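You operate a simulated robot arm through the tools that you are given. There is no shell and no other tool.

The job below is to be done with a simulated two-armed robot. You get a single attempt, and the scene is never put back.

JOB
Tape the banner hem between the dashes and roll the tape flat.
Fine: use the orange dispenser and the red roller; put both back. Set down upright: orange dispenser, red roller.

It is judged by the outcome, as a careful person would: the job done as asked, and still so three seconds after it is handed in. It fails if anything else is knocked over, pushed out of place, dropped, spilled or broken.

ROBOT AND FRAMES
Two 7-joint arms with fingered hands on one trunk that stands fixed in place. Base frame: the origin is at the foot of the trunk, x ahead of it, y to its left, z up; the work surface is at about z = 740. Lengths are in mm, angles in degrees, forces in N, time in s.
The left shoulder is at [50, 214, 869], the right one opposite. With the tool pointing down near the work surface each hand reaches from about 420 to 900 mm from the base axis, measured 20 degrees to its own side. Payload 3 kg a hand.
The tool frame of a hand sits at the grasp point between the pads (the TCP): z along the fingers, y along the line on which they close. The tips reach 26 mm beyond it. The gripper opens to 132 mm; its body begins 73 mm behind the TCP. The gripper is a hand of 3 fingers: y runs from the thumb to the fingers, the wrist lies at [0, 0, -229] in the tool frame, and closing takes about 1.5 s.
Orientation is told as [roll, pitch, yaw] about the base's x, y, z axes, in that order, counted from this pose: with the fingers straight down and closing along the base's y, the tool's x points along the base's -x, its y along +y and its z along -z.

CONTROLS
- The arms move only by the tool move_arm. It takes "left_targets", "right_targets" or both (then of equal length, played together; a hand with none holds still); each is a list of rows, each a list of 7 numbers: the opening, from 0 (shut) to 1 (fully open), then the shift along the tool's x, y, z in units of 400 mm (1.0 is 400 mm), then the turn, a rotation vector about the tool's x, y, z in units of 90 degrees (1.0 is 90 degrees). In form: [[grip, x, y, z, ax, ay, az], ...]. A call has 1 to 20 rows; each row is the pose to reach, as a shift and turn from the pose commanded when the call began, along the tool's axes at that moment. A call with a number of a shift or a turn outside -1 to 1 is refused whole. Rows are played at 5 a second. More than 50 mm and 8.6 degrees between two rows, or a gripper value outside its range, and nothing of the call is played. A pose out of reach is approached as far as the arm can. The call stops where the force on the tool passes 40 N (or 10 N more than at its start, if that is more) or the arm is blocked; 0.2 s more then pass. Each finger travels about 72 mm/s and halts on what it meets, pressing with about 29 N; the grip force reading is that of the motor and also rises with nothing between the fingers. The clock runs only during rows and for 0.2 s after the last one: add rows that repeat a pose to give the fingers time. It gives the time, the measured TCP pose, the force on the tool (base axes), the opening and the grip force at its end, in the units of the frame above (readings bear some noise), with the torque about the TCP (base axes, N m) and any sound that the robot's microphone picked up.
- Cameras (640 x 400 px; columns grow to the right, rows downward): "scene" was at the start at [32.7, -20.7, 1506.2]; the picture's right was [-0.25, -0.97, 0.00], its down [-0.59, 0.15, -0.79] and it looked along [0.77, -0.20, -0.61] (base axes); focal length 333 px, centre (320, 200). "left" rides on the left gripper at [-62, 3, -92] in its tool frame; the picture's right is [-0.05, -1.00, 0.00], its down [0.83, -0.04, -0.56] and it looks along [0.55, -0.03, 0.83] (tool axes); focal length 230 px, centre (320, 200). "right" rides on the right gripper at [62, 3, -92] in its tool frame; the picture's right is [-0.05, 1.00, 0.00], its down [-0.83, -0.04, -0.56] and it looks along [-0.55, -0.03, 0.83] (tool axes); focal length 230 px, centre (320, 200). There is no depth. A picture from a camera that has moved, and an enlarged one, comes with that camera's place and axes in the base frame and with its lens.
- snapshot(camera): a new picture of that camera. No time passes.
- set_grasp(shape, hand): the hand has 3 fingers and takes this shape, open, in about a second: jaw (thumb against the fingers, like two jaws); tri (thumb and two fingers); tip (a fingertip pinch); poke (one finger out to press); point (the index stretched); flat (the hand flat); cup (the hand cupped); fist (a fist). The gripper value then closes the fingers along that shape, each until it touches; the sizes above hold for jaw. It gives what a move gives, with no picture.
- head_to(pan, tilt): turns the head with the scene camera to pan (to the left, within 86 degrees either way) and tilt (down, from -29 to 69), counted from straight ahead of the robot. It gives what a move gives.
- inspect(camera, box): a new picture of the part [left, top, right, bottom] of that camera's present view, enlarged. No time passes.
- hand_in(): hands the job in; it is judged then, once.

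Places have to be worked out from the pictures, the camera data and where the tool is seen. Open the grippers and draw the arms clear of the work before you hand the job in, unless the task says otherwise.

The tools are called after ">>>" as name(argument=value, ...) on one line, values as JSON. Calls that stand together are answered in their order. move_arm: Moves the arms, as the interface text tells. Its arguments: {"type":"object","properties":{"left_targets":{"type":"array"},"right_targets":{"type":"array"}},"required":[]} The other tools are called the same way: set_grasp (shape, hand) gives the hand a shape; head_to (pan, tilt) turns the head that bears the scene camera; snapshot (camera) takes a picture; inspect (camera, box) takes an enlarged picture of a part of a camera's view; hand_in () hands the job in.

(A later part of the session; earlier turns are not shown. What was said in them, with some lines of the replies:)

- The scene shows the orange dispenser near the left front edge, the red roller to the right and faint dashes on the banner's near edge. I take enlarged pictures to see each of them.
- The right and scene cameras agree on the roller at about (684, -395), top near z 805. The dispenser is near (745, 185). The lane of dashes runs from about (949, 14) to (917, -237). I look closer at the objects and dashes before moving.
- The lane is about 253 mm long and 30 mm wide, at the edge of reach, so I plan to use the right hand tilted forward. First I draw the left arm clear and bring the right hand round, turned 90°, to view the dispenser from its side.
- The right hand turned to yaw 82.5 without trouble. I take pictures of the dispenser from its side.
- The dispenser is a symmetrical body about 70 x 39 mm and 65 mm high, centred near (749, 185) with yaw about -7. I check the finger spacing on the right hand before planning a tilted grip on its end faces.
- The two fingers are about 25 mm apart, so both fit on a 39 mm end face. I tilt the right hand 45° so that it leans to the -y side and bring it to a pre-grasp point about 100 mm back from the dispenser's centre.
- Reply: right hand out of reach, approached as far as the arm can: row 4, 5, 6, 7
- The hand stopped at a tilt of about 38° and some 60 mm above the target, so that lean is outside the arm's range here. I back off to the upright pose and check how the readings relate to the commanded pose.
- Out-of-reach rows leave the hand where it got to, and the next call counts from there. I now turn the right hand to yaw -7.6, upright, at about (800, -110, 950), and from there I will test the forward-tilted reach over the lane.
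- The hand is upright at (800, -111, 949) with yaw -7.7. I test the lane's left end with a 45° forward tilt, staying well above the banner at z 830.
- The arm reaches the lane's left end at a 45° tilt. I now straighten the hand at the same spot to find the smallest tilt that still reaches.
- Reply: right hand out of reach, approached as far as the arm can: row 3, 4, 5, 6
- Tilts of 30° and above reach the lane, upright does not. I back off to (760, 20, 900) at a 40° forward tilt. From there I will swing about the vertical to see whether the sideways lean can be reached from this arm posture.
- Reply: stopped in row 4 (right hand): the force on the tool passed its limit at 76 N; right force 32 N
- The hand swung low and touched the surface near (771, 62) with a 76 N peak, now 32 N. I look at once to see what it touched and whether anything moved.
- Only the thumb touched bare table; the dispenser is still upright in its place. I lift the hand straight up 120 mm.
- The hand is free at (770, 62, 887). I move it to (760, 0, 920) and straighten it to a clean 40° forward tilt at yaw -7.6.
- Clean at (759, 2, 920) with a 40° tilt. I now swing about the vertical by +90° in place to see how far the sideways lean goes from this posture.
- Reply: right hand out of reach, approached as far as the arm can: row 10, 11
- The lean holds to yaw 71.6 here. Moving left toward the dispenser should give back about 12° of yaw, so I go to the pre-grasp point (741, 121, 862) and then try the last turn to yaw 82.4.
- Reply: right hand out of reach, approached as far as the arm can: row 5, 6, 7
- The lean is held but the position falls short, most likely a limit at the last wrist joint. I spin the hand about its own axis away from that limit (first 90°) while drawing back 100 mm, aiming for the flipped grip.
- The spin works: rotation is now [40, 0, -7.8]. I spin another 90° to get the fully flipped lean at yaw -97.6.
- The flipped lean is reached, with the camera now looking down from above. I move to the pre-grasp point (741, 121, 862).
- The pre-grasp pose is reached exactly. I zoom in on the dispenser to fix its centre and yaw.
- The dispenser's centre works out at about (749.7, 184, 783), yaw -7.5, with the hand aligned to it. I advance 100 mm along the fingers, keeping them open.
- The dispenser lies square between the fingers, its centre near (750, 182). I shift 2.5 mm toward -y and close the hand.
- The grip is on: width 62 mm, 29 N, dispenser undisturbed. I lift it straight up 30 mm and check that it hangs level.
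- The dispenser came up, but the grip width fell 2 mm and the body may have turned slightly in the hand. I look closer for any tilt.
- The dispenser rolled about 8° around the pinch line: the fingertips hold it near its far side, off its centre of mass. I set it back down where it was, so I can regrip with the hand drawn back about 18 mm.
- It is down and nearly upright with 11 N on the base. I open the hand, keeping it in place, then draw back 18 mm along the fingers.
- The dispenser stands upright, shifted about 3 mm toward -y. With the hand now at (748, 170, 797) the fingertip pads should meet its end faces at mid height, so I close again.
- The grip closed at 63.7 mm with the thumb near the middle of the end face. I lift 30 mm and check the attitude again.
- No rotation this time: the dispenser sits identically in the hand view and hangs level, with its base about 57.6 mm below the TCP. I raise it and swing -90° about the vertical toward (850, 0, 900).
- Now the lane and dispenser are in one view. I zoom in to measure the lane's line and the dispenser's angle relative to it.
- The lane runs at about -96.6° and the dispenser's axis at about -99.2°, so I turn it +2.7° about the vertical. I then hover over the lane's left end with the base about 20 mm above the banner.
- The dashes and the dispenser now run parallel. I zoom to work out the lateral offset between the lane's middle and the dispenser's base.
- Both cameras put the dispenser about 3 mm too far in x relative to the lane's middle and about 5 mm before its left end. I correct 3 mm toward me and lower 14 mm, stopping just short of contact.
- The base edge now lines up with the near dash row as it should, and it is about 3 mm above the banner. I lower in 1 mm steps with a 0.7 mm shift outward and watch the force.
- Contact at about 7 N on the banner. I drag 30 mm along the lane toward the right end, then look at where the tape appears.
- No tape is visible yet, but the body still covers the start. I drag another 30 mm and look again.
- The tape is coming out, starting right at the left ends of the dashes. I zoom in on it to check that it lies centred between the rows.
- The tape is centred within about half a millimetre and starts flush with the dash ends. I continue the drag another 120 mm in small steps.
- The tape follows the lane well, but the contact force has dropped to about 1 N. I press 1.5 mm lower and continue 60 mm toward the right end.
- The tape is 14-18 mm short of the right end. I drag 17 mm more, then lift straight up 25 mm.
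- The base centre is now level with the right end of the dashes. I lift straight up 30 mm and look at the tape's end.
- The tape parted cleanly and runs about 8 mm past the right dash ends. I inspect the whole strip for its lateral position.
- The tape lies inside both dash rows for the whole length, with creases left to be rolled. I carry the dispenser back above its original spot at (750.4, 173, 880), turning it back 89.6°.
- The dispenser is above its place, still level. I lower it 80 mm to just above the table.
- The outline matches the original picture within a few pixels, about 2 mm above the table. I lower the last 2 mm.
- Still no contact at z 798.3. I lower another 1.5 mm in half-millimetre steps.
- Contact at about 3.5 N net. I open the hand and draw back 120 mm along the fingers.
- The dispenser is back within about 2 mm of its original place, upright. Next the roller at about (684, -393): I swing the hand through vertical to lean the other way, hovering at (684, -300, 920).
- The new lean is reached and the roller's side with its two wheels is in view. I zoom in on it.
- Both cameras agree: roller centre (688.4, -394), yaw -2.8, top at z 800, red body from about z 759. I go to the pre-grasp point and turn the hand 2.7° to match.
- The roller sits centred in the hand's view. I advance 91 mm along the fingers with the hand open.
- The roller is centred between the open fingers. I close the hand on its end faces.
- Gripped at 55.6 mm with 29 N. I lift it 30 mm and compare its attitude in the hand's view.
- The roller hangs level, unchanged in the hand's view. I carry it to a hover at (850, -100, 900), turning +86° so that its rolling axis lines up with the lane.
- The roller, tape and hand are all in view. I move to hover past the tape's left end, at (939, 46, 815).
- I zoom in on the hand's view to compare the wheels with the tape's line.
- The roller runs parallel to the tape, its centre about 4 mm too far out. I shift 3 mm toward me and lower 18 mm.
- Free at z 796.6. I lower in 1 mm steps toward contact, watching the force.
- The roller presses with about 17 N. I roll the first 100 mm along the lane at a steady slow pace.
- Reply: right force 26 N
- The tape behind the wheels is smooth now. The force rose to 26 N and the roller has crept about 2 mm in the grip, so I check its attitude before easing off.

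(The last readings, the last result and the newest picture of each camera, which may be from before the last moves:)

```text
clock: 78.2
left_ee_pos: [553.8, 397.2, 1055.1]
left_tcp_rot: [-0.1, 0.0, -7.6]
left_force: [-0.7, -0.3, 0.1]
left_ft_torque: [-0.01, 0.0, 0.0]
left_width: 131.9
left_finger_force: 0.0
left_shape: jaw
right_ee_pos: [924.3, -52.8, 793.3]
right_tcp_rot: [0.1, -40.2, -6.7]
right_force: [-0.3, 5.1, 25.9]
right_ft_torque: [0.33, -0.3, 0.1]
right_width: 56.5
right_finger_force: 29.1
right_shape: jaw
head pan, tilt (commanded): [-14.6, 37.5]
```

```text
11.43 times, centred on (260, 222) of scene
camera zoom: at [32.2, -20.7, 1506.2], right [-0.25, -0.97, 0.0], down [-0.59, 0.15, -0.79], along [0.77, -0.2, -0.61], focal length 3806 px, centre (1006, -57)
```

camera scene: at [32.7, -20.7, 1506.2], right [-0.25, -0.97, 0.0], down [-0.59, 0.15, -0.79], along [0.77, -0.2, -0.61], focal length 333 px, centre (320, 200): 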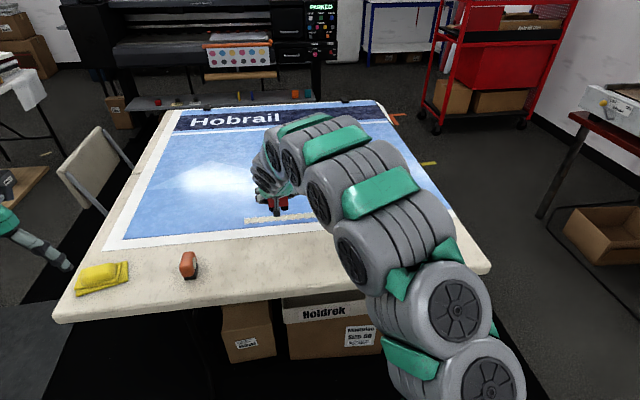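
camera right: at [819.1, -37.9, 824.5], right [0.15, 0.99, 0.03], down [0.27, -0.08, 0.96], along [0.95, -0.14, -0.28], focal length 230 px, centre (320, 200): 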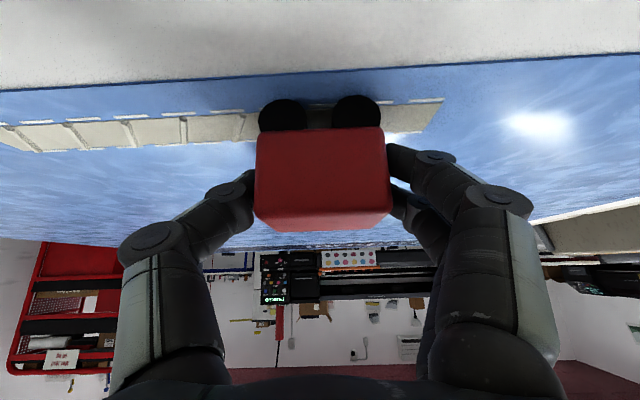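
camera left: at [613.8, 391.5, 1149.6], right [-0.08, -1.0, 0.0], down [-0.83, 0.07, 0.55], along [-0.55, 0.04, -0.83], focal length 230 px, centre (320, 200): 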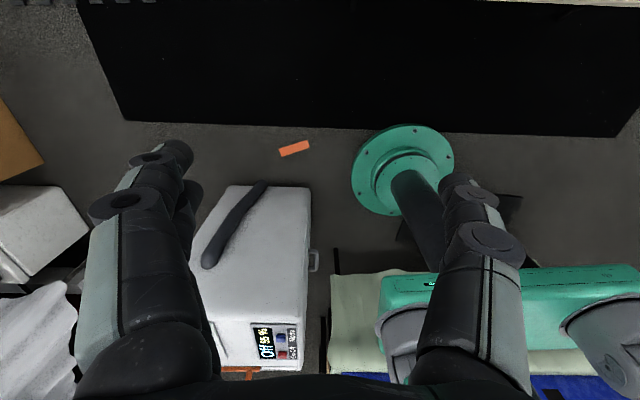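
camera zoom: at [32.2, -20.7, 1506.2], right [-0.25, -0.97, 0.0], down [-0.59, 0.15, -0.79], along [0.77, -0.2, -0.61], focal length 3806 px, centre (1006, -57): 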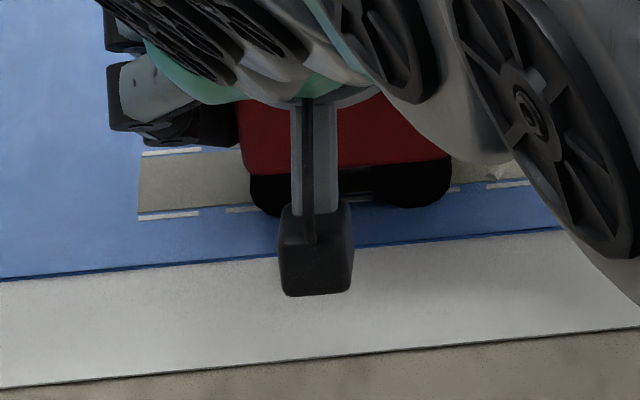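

The attitude is unchanged and the tape is flat behind the wheels. I ease up 1 mm and roll another 100 mm.

>>> move_arm(right_targets=[[0, -0.0016, 0, -0.0019, 0, 0, 0], [0, -0.0016, -0.0156, -0.0019, 0, 0, 0], [0, -0.0016, -0.0313, -0.0019, 0, 0, 0], [0, -0.0016, -0.0469, -0.0019, 0, 0, 0], [0, -0.0016, -0.0625, -0.0019, 0, 0, 0], [0, -0.0016, -0.0781, -0.0019, 0, 0, 0], [0, -0.0016, -0.0938, -0.0019, 0, 0, 0], [0, -0.0016, -0.1094, -0.0019, 0, 0, 0], [0, -0.0016, -0.125, -0.0019, 0, 0, 0], [0, -0.0016, -0.1406, -0.0019, 0, 0, 0], [0, -0.0016, -0.1563, -0.0019, 0, 0, 0], [0, -0.0016, -0.1719, -0.0019, 0, 0, 0], [0, -0.0016, -0.1875, -0.0019, 0, 0, 0], [0, -0.0016, -0.2031, -0.0019, 0, 0, 0], [0, -0.0016, -0.2188, -0.0019, 0, 0, 0], [0, -0.0016, -0.2344, -0.0019, 0, 0, 0], [0, -0.0016, -0.25, -0.0019, 0, 0, 0]])

>>> snapshot(camera="right")

>>> inspect(camera="scene", box=[230, 190, 330, 240])

```text
clock: 81.8
left_ee_pos: [552.7, 397.0, 1057.1]
left_tcp_rot: [0.0, 0.1, -7.6]
left_force: [0.6, 0.0, 0.0]
left_ft_torque: [-0.03, -0.01, 0.02]
left_width: 131.7
left_finger_force: 0.0
left_shape: jaw
right_ee_pos: [914.9, -152.4, 794.0]
right_tcp_rot: [0.2, -40.2, -6.6]
right_force: [-0.2, 4.0, 15.3]
right_ft_torque: [0.25, -0.18, 0.05]
right_width: 56.6
right_finger_force: 29.1
right_shape: jaw
head pan, tilt (commanded): [-14.6, 37.5]
```

```text
taken
camera right: at [808.5, -136.6, 824.8], right [0.15, 0.99, 0.04], down [0.27, -0.08, 0.96], along [0.95, -0.14, -0.28], focal length 230 px, centre (320, 200)
```

right: 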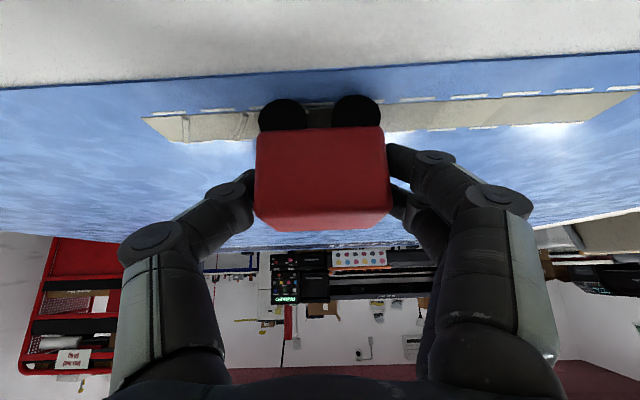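

```text
6.40 times, centred on (280, 215) of scene
camera zoom: at [32.4, -20.6, 1506.2], right [-0.25, -0.97, 0.0], down [-0.59, 0.15, -0.79], along [0.77, -0.2, -0.61], focal length 2131 px, centre (576, 104)
```

zoom: 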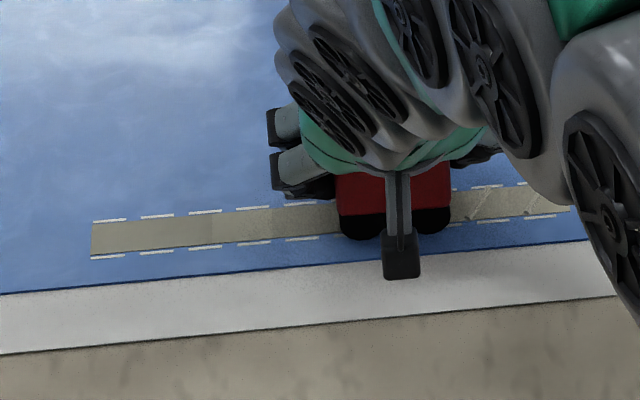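

The creases behind the roller are gone, with 15 N on the wheels. I roll the remaining 130 mm, past the tape's right end.

>>> move_arm(right_targets=[[0, 0, -0.0163, 0, 0, 0, 0], [0, 0, -0.0325, 0, 0, 0, 0], [0, 0, -0.0488, 0, 0, 0, 0], [0, 0, -0.065, 0, 0, 0, 0], [0, 0, -0.0813, 0, 0, 0, 0], [0, 0, -0.0975, 0, 0, 0, 0], [0, 0, -0.1138, 0, 0, 0, 0], [0, 0, -0.13, 0, 0, 0, 0], [0, 0, -0.1463, 0, 0, 0, 0], [0, 0, -0.1625, 0, 0, 0, 0], [0, 0, -0.1788, 0, 0, 0, 0], [0, 0, -0.195, 0, 0, 0, 0], [0, 0, -0.2113, 0, 0, 0, 0], [0, 0, -0.2275, 0, 0, 0, 0], [0, 0, -0.2438, 0, 0, 0, 0], [0, 0, -0.26, 0, 0, 0, 0], [0, 0, -0.2763, 0, 0, 0, 0], [0, 0, -0.2925, 0, 0, 0, 0], [0, 0, -0.3088, 0, 0, 0, 0], [0, 0, -0.325, 0, 0, 0, 0]])

>>> snapshot(camera="right")

>>> inspect(camera="scene", box=[230, 190, 350, 240])

```text
clock: 86.0
left_ee_pos: [553.1, 396.5, 1057.5]
left_tcp_rot: [0.0, -0.1, -7.7]
left_force: [0.0, -0.2, -0.3]
left_ft_torque: [-0.01, 0.0, 0.0]
left_width: 132.0
left_finger_force: 0.1
left_shape: jaw
right_ee_pos: [898.2, -280.5, 793.9]
right_tcp_rot: [0.2, -40.2, -6.5]
right_force: [1.7, 4.3, 13.6]
right_ft_torque: [0.17, -0.18, 0.03]
right_width: 56.4
right_finger_force: 28.7
right_shape: jaw
head pan, tilt (commanded): [-14.6, 37.5]
```

```text
taken
camera right: at [792.9, -265.8, 824.7], right [0.15, 0.99, 0.03], down [0.27, -0.08, 0.96], along [0.95, -0.14, -0.28], focal length 230 px, centre (320, 200)
```

right: 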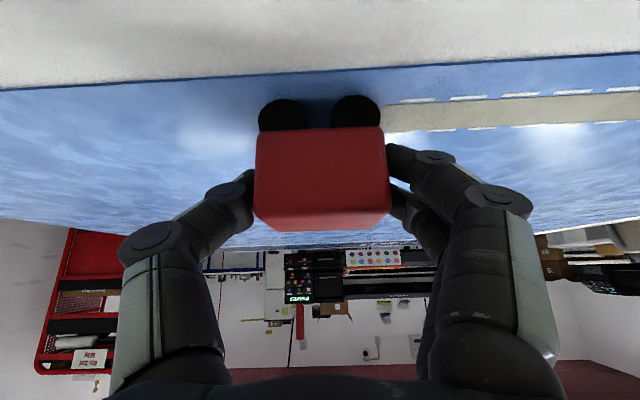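

```text
5.33 times, centred on (290, 215) of scene
camera zoom: at [32.5, -20.6, 1506.2], right [-0.25, -0.97, 0.0], down [-0.59, 0.15, -0.79], along [0.77, -0.2, -0.61], focal length 1776 px, centre (480, 120)
```

zoom: 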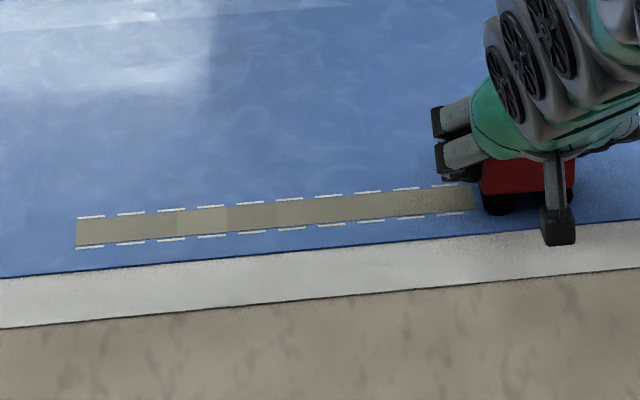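

The wheels have cleared the tape's right end and the strip looks flat. I lift 30 mm and inspect the tape closely.

>>> move_arm(right_targets=[[0, -0.0064, 0, -0.0077, 0, 0, 0], [0, -0.0193, 0, -0.023, 0, 0, 0], [0, -0.0322, 0, -0.0383, 0, 0, 0], [0, -0.0482, 0, -0.0575, 0, 0, 0], [0, -0.0482, 0, -0.0575, 0, 0, 0]])

>>> inspect(camera="scene", box=[240, 205, 285, 232])

>>> inspect(camera="scene", box=[280, 200, 325, 227])

>>> snapshot(camera="right")

```text
clock: 87.2
left_ee_pos: [553.1, 396.6, 1055.1]
left_tcp_rot: [0.0, 0.0, -7.7]
left_force: [-0.1, -0.8, -1.0]
left_ft_torque: [0.0, 0.02, 0.01]
left_width: 131.7
left_finger_force: 0.1
left_shape: jaw
right_ee_pos: [899.4, -280.1, 822.7]
right_tcp_rot: [0.1, -40.2, -6.6]
right_force: [-1.3, -1.0, -1.0]
right_ft_torque: [0.0, 0.02, 0.0]
right_width: 56.2
right_finger_force: 28.8
right_shape: jaw
head pan, tilt (commanded): [-14.6, 37.5]
```

```text
14.22 times, centred on (262, 218) of scene
camera zoom: at [32.7, -20.7, 1506.2], right [-0.25, -0.97, 0.0], down [-0.59, 0.15, -0.79], along [0.77, -0.2, -0.61], focal length 4736 px, centre (1138, -63)
```

zoom: 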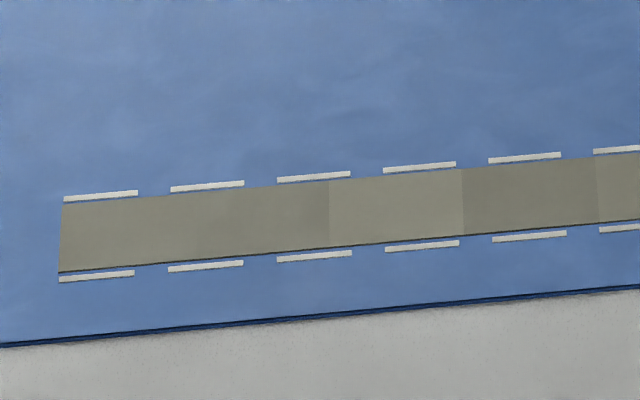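

```text
14.22 times, centred on (302, 214) of scene
camera zoom: at [32.7, -20.7, 1506.2], right [-0.25, -0.97, 0.0], down [-0.59, 0.15, -0.79], along [0.77, -0.2, -0.61], focal length 4736 px, centre (569, 8)
```

zoom: 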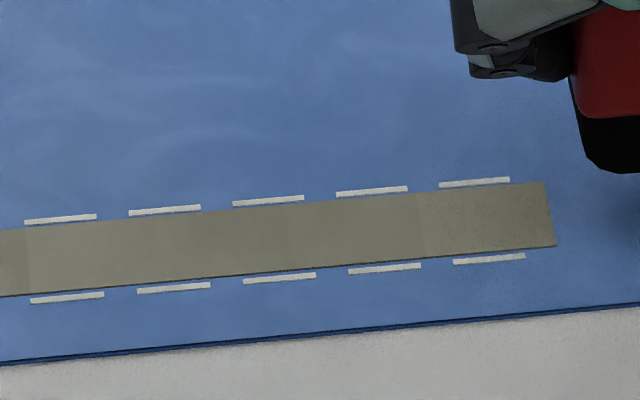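

```text
taken
camera right: at [793.3, -266.3, 853.8], right [0.15, 0.99, 0.03], down [0.27, -0.08, 0.96], along [0.95, -0.14, -0.28], focal length 230 px, centre (320, 200)
```

right: 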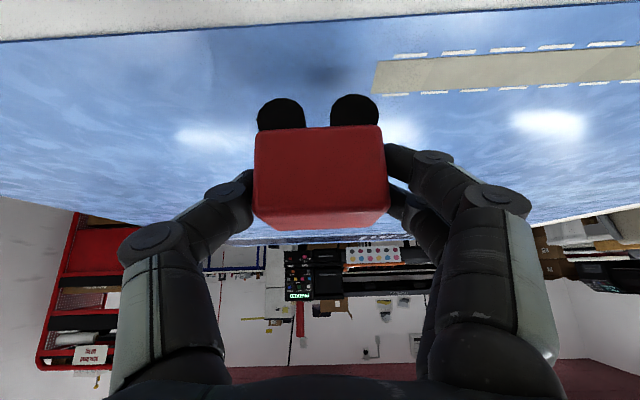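

The creases are gone along the whole strip; only faint tint differences remain. I look at the strip from the hand's camera as well to judge whether any part still stands proud.

>>> inspect(camera="right", box=[360, 30, 640, 110])

>>> inspect(camera="scene", box=[255, 208, 291, 230])

```text
2.29 times, centred on (500, 70) of right
camera zoom: at [793.3, -266.3, 853.8], right [0.15, 0.99, 0.03], down [0.27, -0.08, 0.96], along [0.95, -0.14, -0.28], focal length 526 px, centre (-91, 497)
```

zoom: 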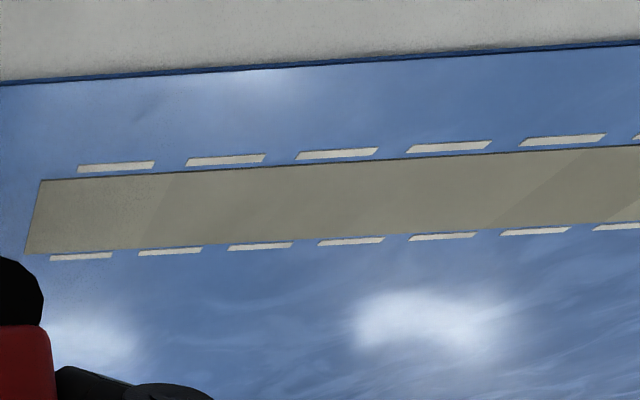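

```text
16.00 times, centred on (273, 219) of scene
camera zoom: at [32.7, -20.7, 1506.2], right [-0.25, -0.97, 0.0], down [-0.59, 0.15, -0.79], along [0.77, -0.2, -0.61], focal length 5328 px, centre (1072, -104)
```

zoom: 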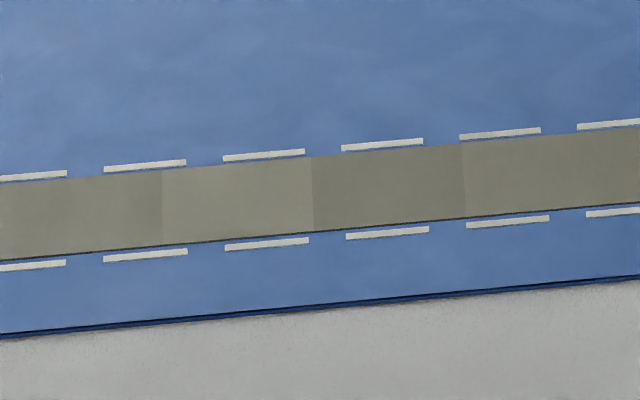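

The strip is flat from end to end from both views. I carry the roller back above its place at (689.4, -384, 843), turning back 86.2°.

>>> move_arm(right_targets=[[0, 0.0312, -0.029, -0.0323, 0.0562, 0, 0.0665], [0, 0.0624, -0.058, -0.0647, 0.1124, 0, 0.133], [0, 0.0936, -0.0869, -0.097, 0.1686, 0, 0.1995], [0, 0.1248, -0.1159, -0.1294, 0.2248, 0, 0.266], [0, 0.156, -0.1449, -0.1617, 0.281, 0, 0.3325], [0, 0.1873, -0.1739, -0.1941, 0.3373, 0, 0.3991], [0, 0.2185, -0.2029, -0.2264, 0.3935, 0, 0.4656], [0, 0.2497, -0.2319, -0.2588, 0.4497, 0, 0.5321], [0, 0.2809, -0.2608, -0.2911, 0.5059, 0, 0.5986], [0, 0.3121, -0.2898, -0.3235, 0.5621, 0, 0.6651], [0, 0.3433, -0.3188, -0.3558, 0.6183, 0, 0.7316], [0, 0.3433, -0.3188, -0.3558, 0.6183, 0, 0.7316]])

>>> snapshot(camera="right")

>>> snapshot(camera="scene")

```text
clock: 89.8
left_ee_pos: [552.9, 396.2, 1056.6]
left_tcp_rot: [0.0, 0.1, -7.6]
left_force: [0.0, -0.6, -0.1]
left_ft_torque: [0.0, 0.0, 0.05]
left_width: 131.9
left_finger_force: 0.0
left_shape: jaw
right_ee_pos: [688.6, -386.4, 844.2]
right_tcp_rot: [-0.1, -40.1, -92.8]
right_force: [0.4, -0.1, -1.6]
right_ft_torque: [0.03, -0.02, 0.0]
right_width: 55.9
right_finger_force: 29.4
right_shape: jaw
head pan, tilt (commanded): [-14.6, 37.5]
```

```text
taken
camera right: at [696.9, -279.9, 875.1], right [1.0, -0.09, 0.03], down [-0.06, -0.27, 0.96], along [-0.08, -0.96, -0.28], focal length 230 px, centre (320, 200)
```

right: 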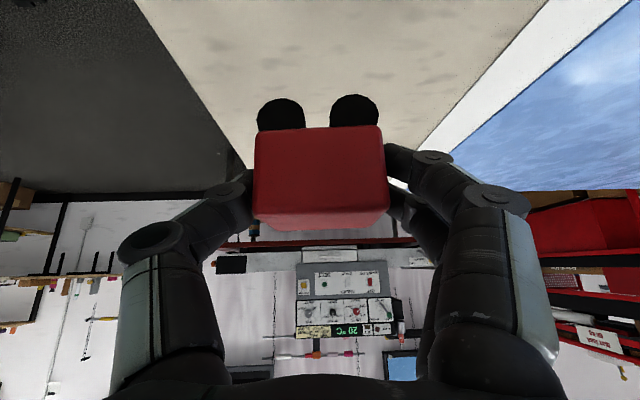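

```text
taken
camera scene: at [32.7, -20.7, 1506.2], right [-0.25, -0.97, 0.0], down [-0.59, 0.15, -0.79], along [0.77, -0.2, -0.61], focal length 333 px, centre (320, 200)
```

scene: 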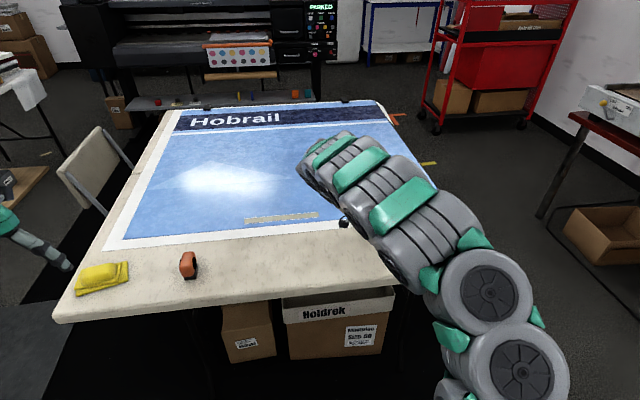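

The roller is above its place. I lower it 48 mm to just above the table.

>>> move_arm(right_targets=[[0, 0.0203, 0.0005, 0.0221, 0, 0, 0], [0, 0.0406, 0.0009, 0.0443, 0, 0, 0], [0, 0.0609, 0.0014, 0.0664, 0, 0, 0], [0, 0.0761, 0.0018, 0.083, 0, 0, 0], [0, 0.0812, 0.0018, 0.0885, 0, 0, 0], [0, 0.0812, 0.0018, 0.0885, 0, 0, 0]])

>>> snapshot(camera="right")

```text
clock: 91.2
left_ee_pos: [553.1, 396.9, 1057.2]
left_tcp_rot: [0.1, 0.0, -7.6]
left_force: [0.5, -0.4, 0.2]
left_ft_torque: [0.02, 0.01, -0.03]
left_width: 132.1
left_finger_force: 0.0
left_shape: jaw
right_ee_pos: [690.0, -384.3, 794.8]
right_tcp_rot: [-0.1, -40.1, -92.8]
right_force: [0.3, -0.1, -2.3]
right_ft_torque: [0.04, -0.01, -0.03]
right_width: 55.9
right_finger_force: 29.0
right_shape: jaw
head pan, tilt (commanded): [-14.6, 37.5]
```

```text
taken
camera right: at [699.0, -278.3, 826.6], right [1.0, -0.09, 0.03], down [-0.06, -0.28, 0.96], along [-0.07, -0.96, -0.28], focal length 230 px, centre (320, 200)
```

right: 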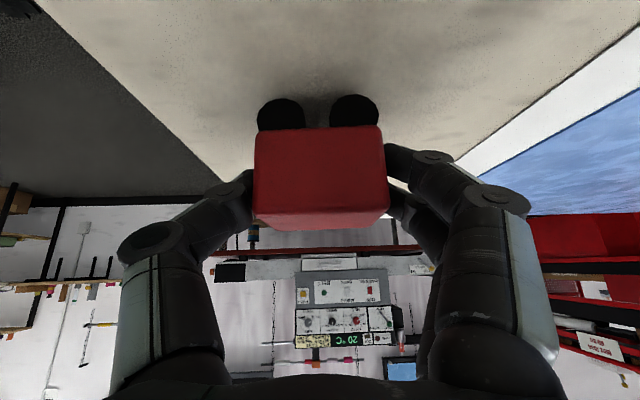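

Now at z 794.8, still free. I lower in 1 mm steps until it touches.

>>> move_arm(right_targets=[[0, 0.0016, 0, 0.0019, 0, 0, 0], [0, 0.0032, 0, 0.0038, 0, 0, 0], [0, 0.0048, 0, 0.0057, 0, 0, 0], [0, 0.0048, 0, 0.0057, 0, 0, 0]])

```text
clock: 92.2
left_ee_pos: [553.4, 396.6, 1056.2]
left_tcp_rot: [0.0, 0.0, -7.6]
left_force: [-0.5, 0.6, 0.0]
left_ft_torque: [0.0, 0.02, -0.01]
left_width: 131.8
left_finger_force: 0.0
left_shape: jaw
right_ee_pos: [691.7, -383.1, 794.3]
right_tcp_rot: [0.0, -40.1, -92.6]
right_force: [0.7, 0.7, -0.8]
right_ft_torque: [0.0, 0.03, 0.0]
right_width: 55.8
right_finger_force: 29.3
right_shape: jaw
head pan, tilt (commanded): [-14.6, 37.5]
```

Still free, the reading is noisy. I lower another 2 mm in half-millimetre steps.

>>> move_arm(right_targets=[[0, 0.0008, 0, 0.001, 0, 0, 0], [0, 0.0016, 0, 0.0019, 0, 0, 0], [0, 0.0024, 0, 0.0029, 0, 0, 0], [0, 0.0032, 0, 0.0038, 0, 0, 0], [0, 0.0032, 0, 0.0038, 0, 0, 0]])

```text
clock: 93.4
left_ee_pos: [553.0, 396.0, 1056.3]
left_tcp_rot: [-0.1, 0.0, -7.6]
left_force: [0.7, -0.8, 0.1]
left_ft_torque: [-0.02, 0.0, 0.02]
left_width: 131.9
left_finger_force: 0.2
left_shape: jaw
right_ee_pos: [690.7, -383.6, 791.1]
right_tcp_rot: [0.0, -40.1, -92.7]
right_force: [2.1, -1.3, 6.6]
right_ft_torque: [-0.07, -0.13, 0.02]
right_width: 55.8
right_finger_force: 28.5
right_shape: jaw
head pan, tilt (commanded): [-14.6, 37.5]
```

Contact at about 8 N net. I open the hand and draw back 110 mm along the fingers.

>>> move_arm(right_targets=[[0.5, 0, 0, 0, 0, 0, 0], [0.65, 0, 0, 0, 0, 0, 0], [0.8, 0, 0, 0, 0, 0, 0], [1, 0, 0, 0, 0, 0, 0], [1, 0, 0, 0, 0, 0, 0], [1, 0, 0, 0, 0, 0, 0], [1, 0, 0, -0.05, 0, 0, 0], [1, 0, 0, -0.125, 0, 0, 0], [1, 0, 0, -0.2, 0, 0, 0], [1, 0, 0, -0.275, 0, 0, 0], [1, 0, 0, -0.275, 0, 0, 0]])

>>> snapshot(camera="right")

>>> inspect(camera="scene", box=[340, 200, 440, 280])

```text
clock: 95.8
left_ee_pos: [553.5, 396.5, 1057.9]
left_tcp_rot: [0.0, 0.0, -7.6]
left_force: [0.6, -0.6, 0.2]
left_ft_torque: [-0.01, 0.0, -0.01]
left_width: 131.6
left_finger_force: 0.0
left_shape: jaw
right_ee_pos: [692.7, -310.6, 875.8]
right_tcp_rot: [0.0, -40.1, -92.7]
right_force: [0.0, -0.5, 0.4]
right_ft_torque: [0.03, 0.01, 0.02]
right_width: 131.9
right_finger_force: 0.0
right_shape: jaw
head pan, tilt (commanded): [-14.6, 37.5]
```

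```text
taken
camera right: at [701.3, -205.1, 906.0], right [1.0, -0.09, 0.03], down [-0.06, -0.28, 0.96], along [-0.07, -0.96, -0.28], focal length 230 px, centre (320, 200)
```

right: 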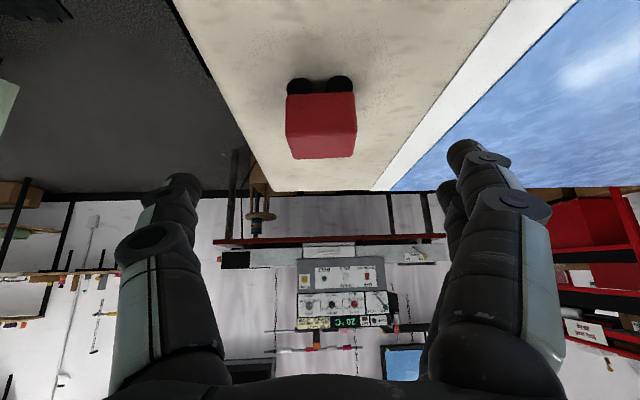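

```text
5.00 times, centred on (390, 240) of scene
camera zoom: at [32.7, -20.7, 1506.2], right [-0.25, -0.97, 0.0], down [-0.59, 0.15, -0.79], along [0.77, -0.2, -0.61], focal length 1665 px, centre (-30, 0)
```

zoom: 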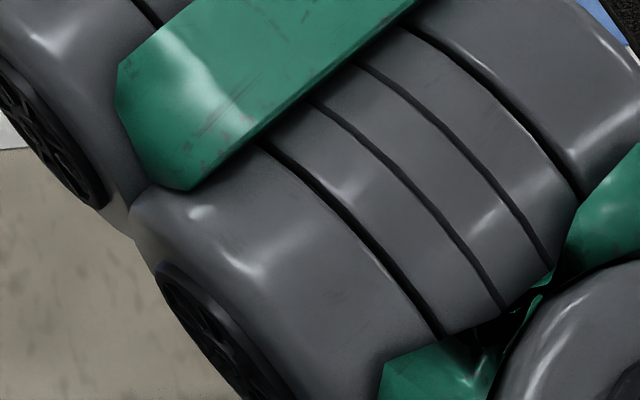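

The roller stands upright where it was. I raise the right arm clear to about (645, -395, 1070) and straighten the hand.

>>> move_arm(right_targets=[[1, -0.0798, -0.0183, -0.0384, 0, 0.074, 0], [1, -0.1597, -0.0365, -0.0768, 0, 0.148, 0], [1, -0.2395, -0.0548, -0.1153, 0, 0.222, 0], [1, -0.3193, -0.073, -0.1537, 0, 0.296, 0], [1, -0.3992, -0.0913, -0.1921, 0, 0.37, 0], [1, -0.479, -0.1095, -0.2305, 0, 0.444, 0], [1, -0.479, -0.1095, -0.2305, 0, 0.444, 0]])

>>> snapshot(camera="scene")

>>> inspect(camera="scene", box=[364, 225, 404, 260])

>>> inspect(camera="scene", box=[164, 244, 212, 284])

>>> inspect(camera="scene", box=[230, 195, 330, 240])

```text
clock: 97.4
left_ee_pos: [553.0, 397.7, 1057.1]
left_tcp_rot: [0.0, 0.1, -7.6]
left_force: [0.5, -0.7, -0.4]
left_ft_torque: [0.01, 0.02, 0.0]
left_width: 131.7
left_finger_force: 0.0
left_shape: jaw
right_ee_pos: [645.6, -397.4, 1070.5]
right_tcp_rot: [-0.1, -0.1, -92.6]
right_force: [0.1, 0.7, 0.6]
right_ft_torque: [0.02, -0.01, -0.01]
right_width: 132.2
right_finger_force: 0.0
right_shape: jaw
head pan, tilt (commanded): [-14.6, 37.5]
```

```text
taken
camera scene: at [32.7, -20.7, 1506.2], right [-0.25, -0.97, 0.0], down [-0.59, 0.15, -0.79], along [0.77, -0.2, -0.61], focal length 333 px, centre (320, 200)
```

scene: 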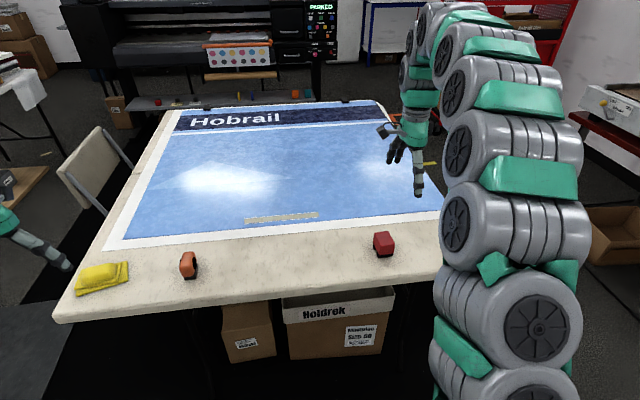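

```text
11.43 times, centred on (384, 242) of scene
camera zoom: at [32.7, -20.7, 1506.2], right [-0.25, -0.97, 0.0], down [-0.59, 0.15, -0.79], along [0.77, -0.2, -0.61], focal length 3806 px, centre (-411, -286)
```

zoom: 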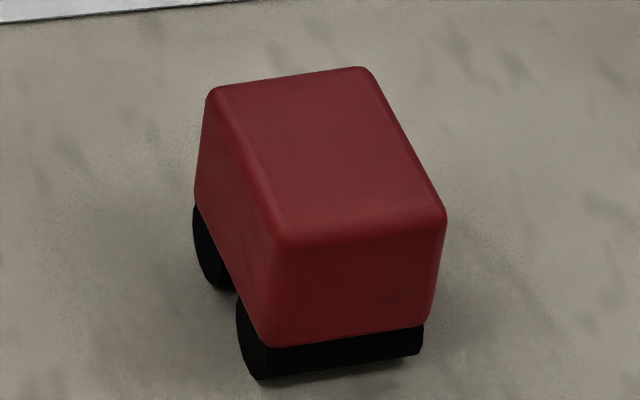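

```text
10.00 times, centred on (188, 264) of scene
camera zoom: at [32.7, -20.7, 1506.2], right [-0.25, -0.97, 0.0], down [-0.59, 0.15, -0.79], along [0.77, -0.2, -0.61], focal length 3330 px, centre (1640, -440)
```

zoom: 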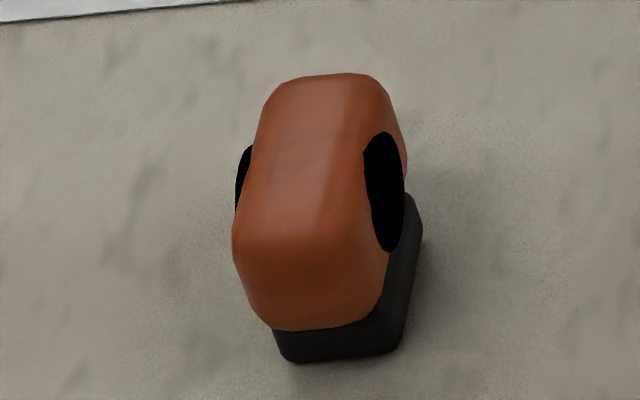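

```text
6.40 times, centred on (280, 218) of scene
camera zoom: at [32.7, -20.7, 1506.2], right [-0.25, -0.97, 0.0], down [-0.59, 0.15, -0.79], along [0.77, -0.2, -0.61], focal length 2131 px, centre (576, 88)
```

zoom: 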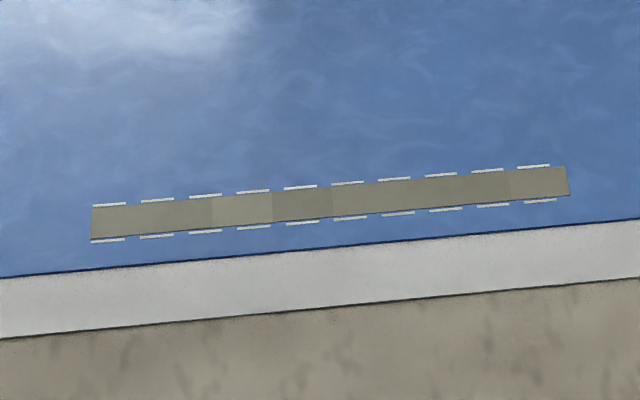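

All is in place and the tape is flat between the dashes, but the dispenser's side discs now look black rather than pale. I look closer to understand that before handing in.

>>> inspect(camera="scene", box=[176, 248, 204, 276])

>>> snapshot(camera="right")

>>> snapshot(camera="left")

```text
14.29 times, centred on (190, 262) of scene
camera zoom: at [32.7, -20.7, 1506.2], right [-0.25, -0.97, 0.0], down [-0.59, 0.15, -0.79], along [0.77, -0.2, -0.61], focal length 4758 px, centre (2177, -686)
```

zoom: 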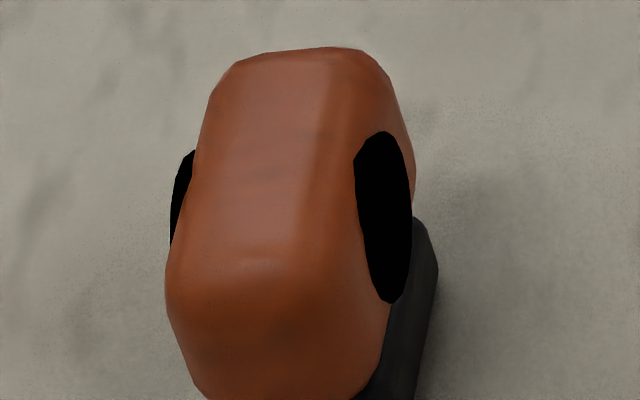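

```text
taken
camera right: at [651.3, -336.1, 1162.0], right [1.0, -0.1, 0.0], down [-0.08, -0.83, 0.56], along [-0.06, -0.55, -0.83], focal length 230 px, centre (320, 200)
```

right: 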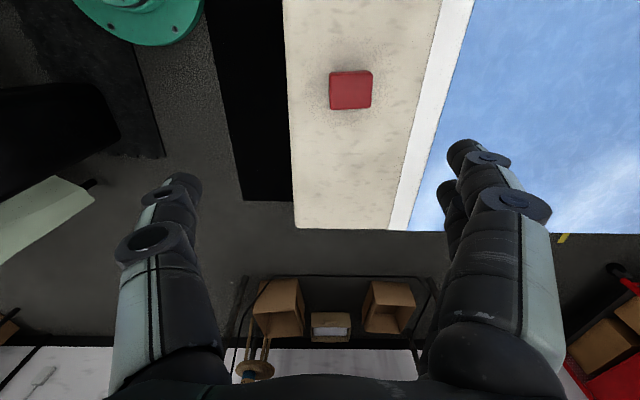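

```text
taken
camera left: at [613.8, 391.4, 1149.3], right [-0.08, -1.0, 0.0], down [-0.83, 0.07, 0.56], along [-0.55, 0.04, -0.83], focal length 230 px, centre (320, 200)
```

left: 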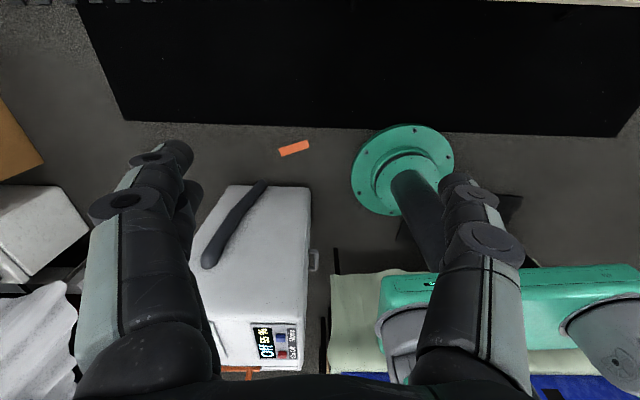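

The dispenser and roller both stand upright within 2 mm of where they started. The tape lies flat between the dash rows. The black discs look like a change of shading only: the dispenser itself has not moved. Both hands are open and clear, so I hand the job in.

>>> hand_in()

```text
The job is handed in.
```

The hem is taped between the two rows of dashes and rolled flat, and I've handed the job in. The orange dispenser and red roller are back upright, each within about 2 mm of where it started.

- **Tape position:** The tape starts level with the left ends of the dashes and stays between the rows for its whole length. It runs about 8 mm past the right ends, because I dragged the dispenser slightly too far.
- **Rolling:** One pass of the roller went past both ends of the tape and removed all the creases. Faint tint differences remain along the strip, but nothing stands up from the banner.
- **Contact with the table:** While I was testing reach early on, the right thumb hit the bare table with a brief peak of 76 N. Nothing was moved.
- **First grip on the dispenser:** It tilted slightly when I first lifted it, so I set it down and gripped it again before taping.
- **Dispenser discs:** The round discs on its sides look black in the last pictures; before they were pale. I don't know why. The dispenser itself had not moved.

Both hands are open and the arms are clear of the work.
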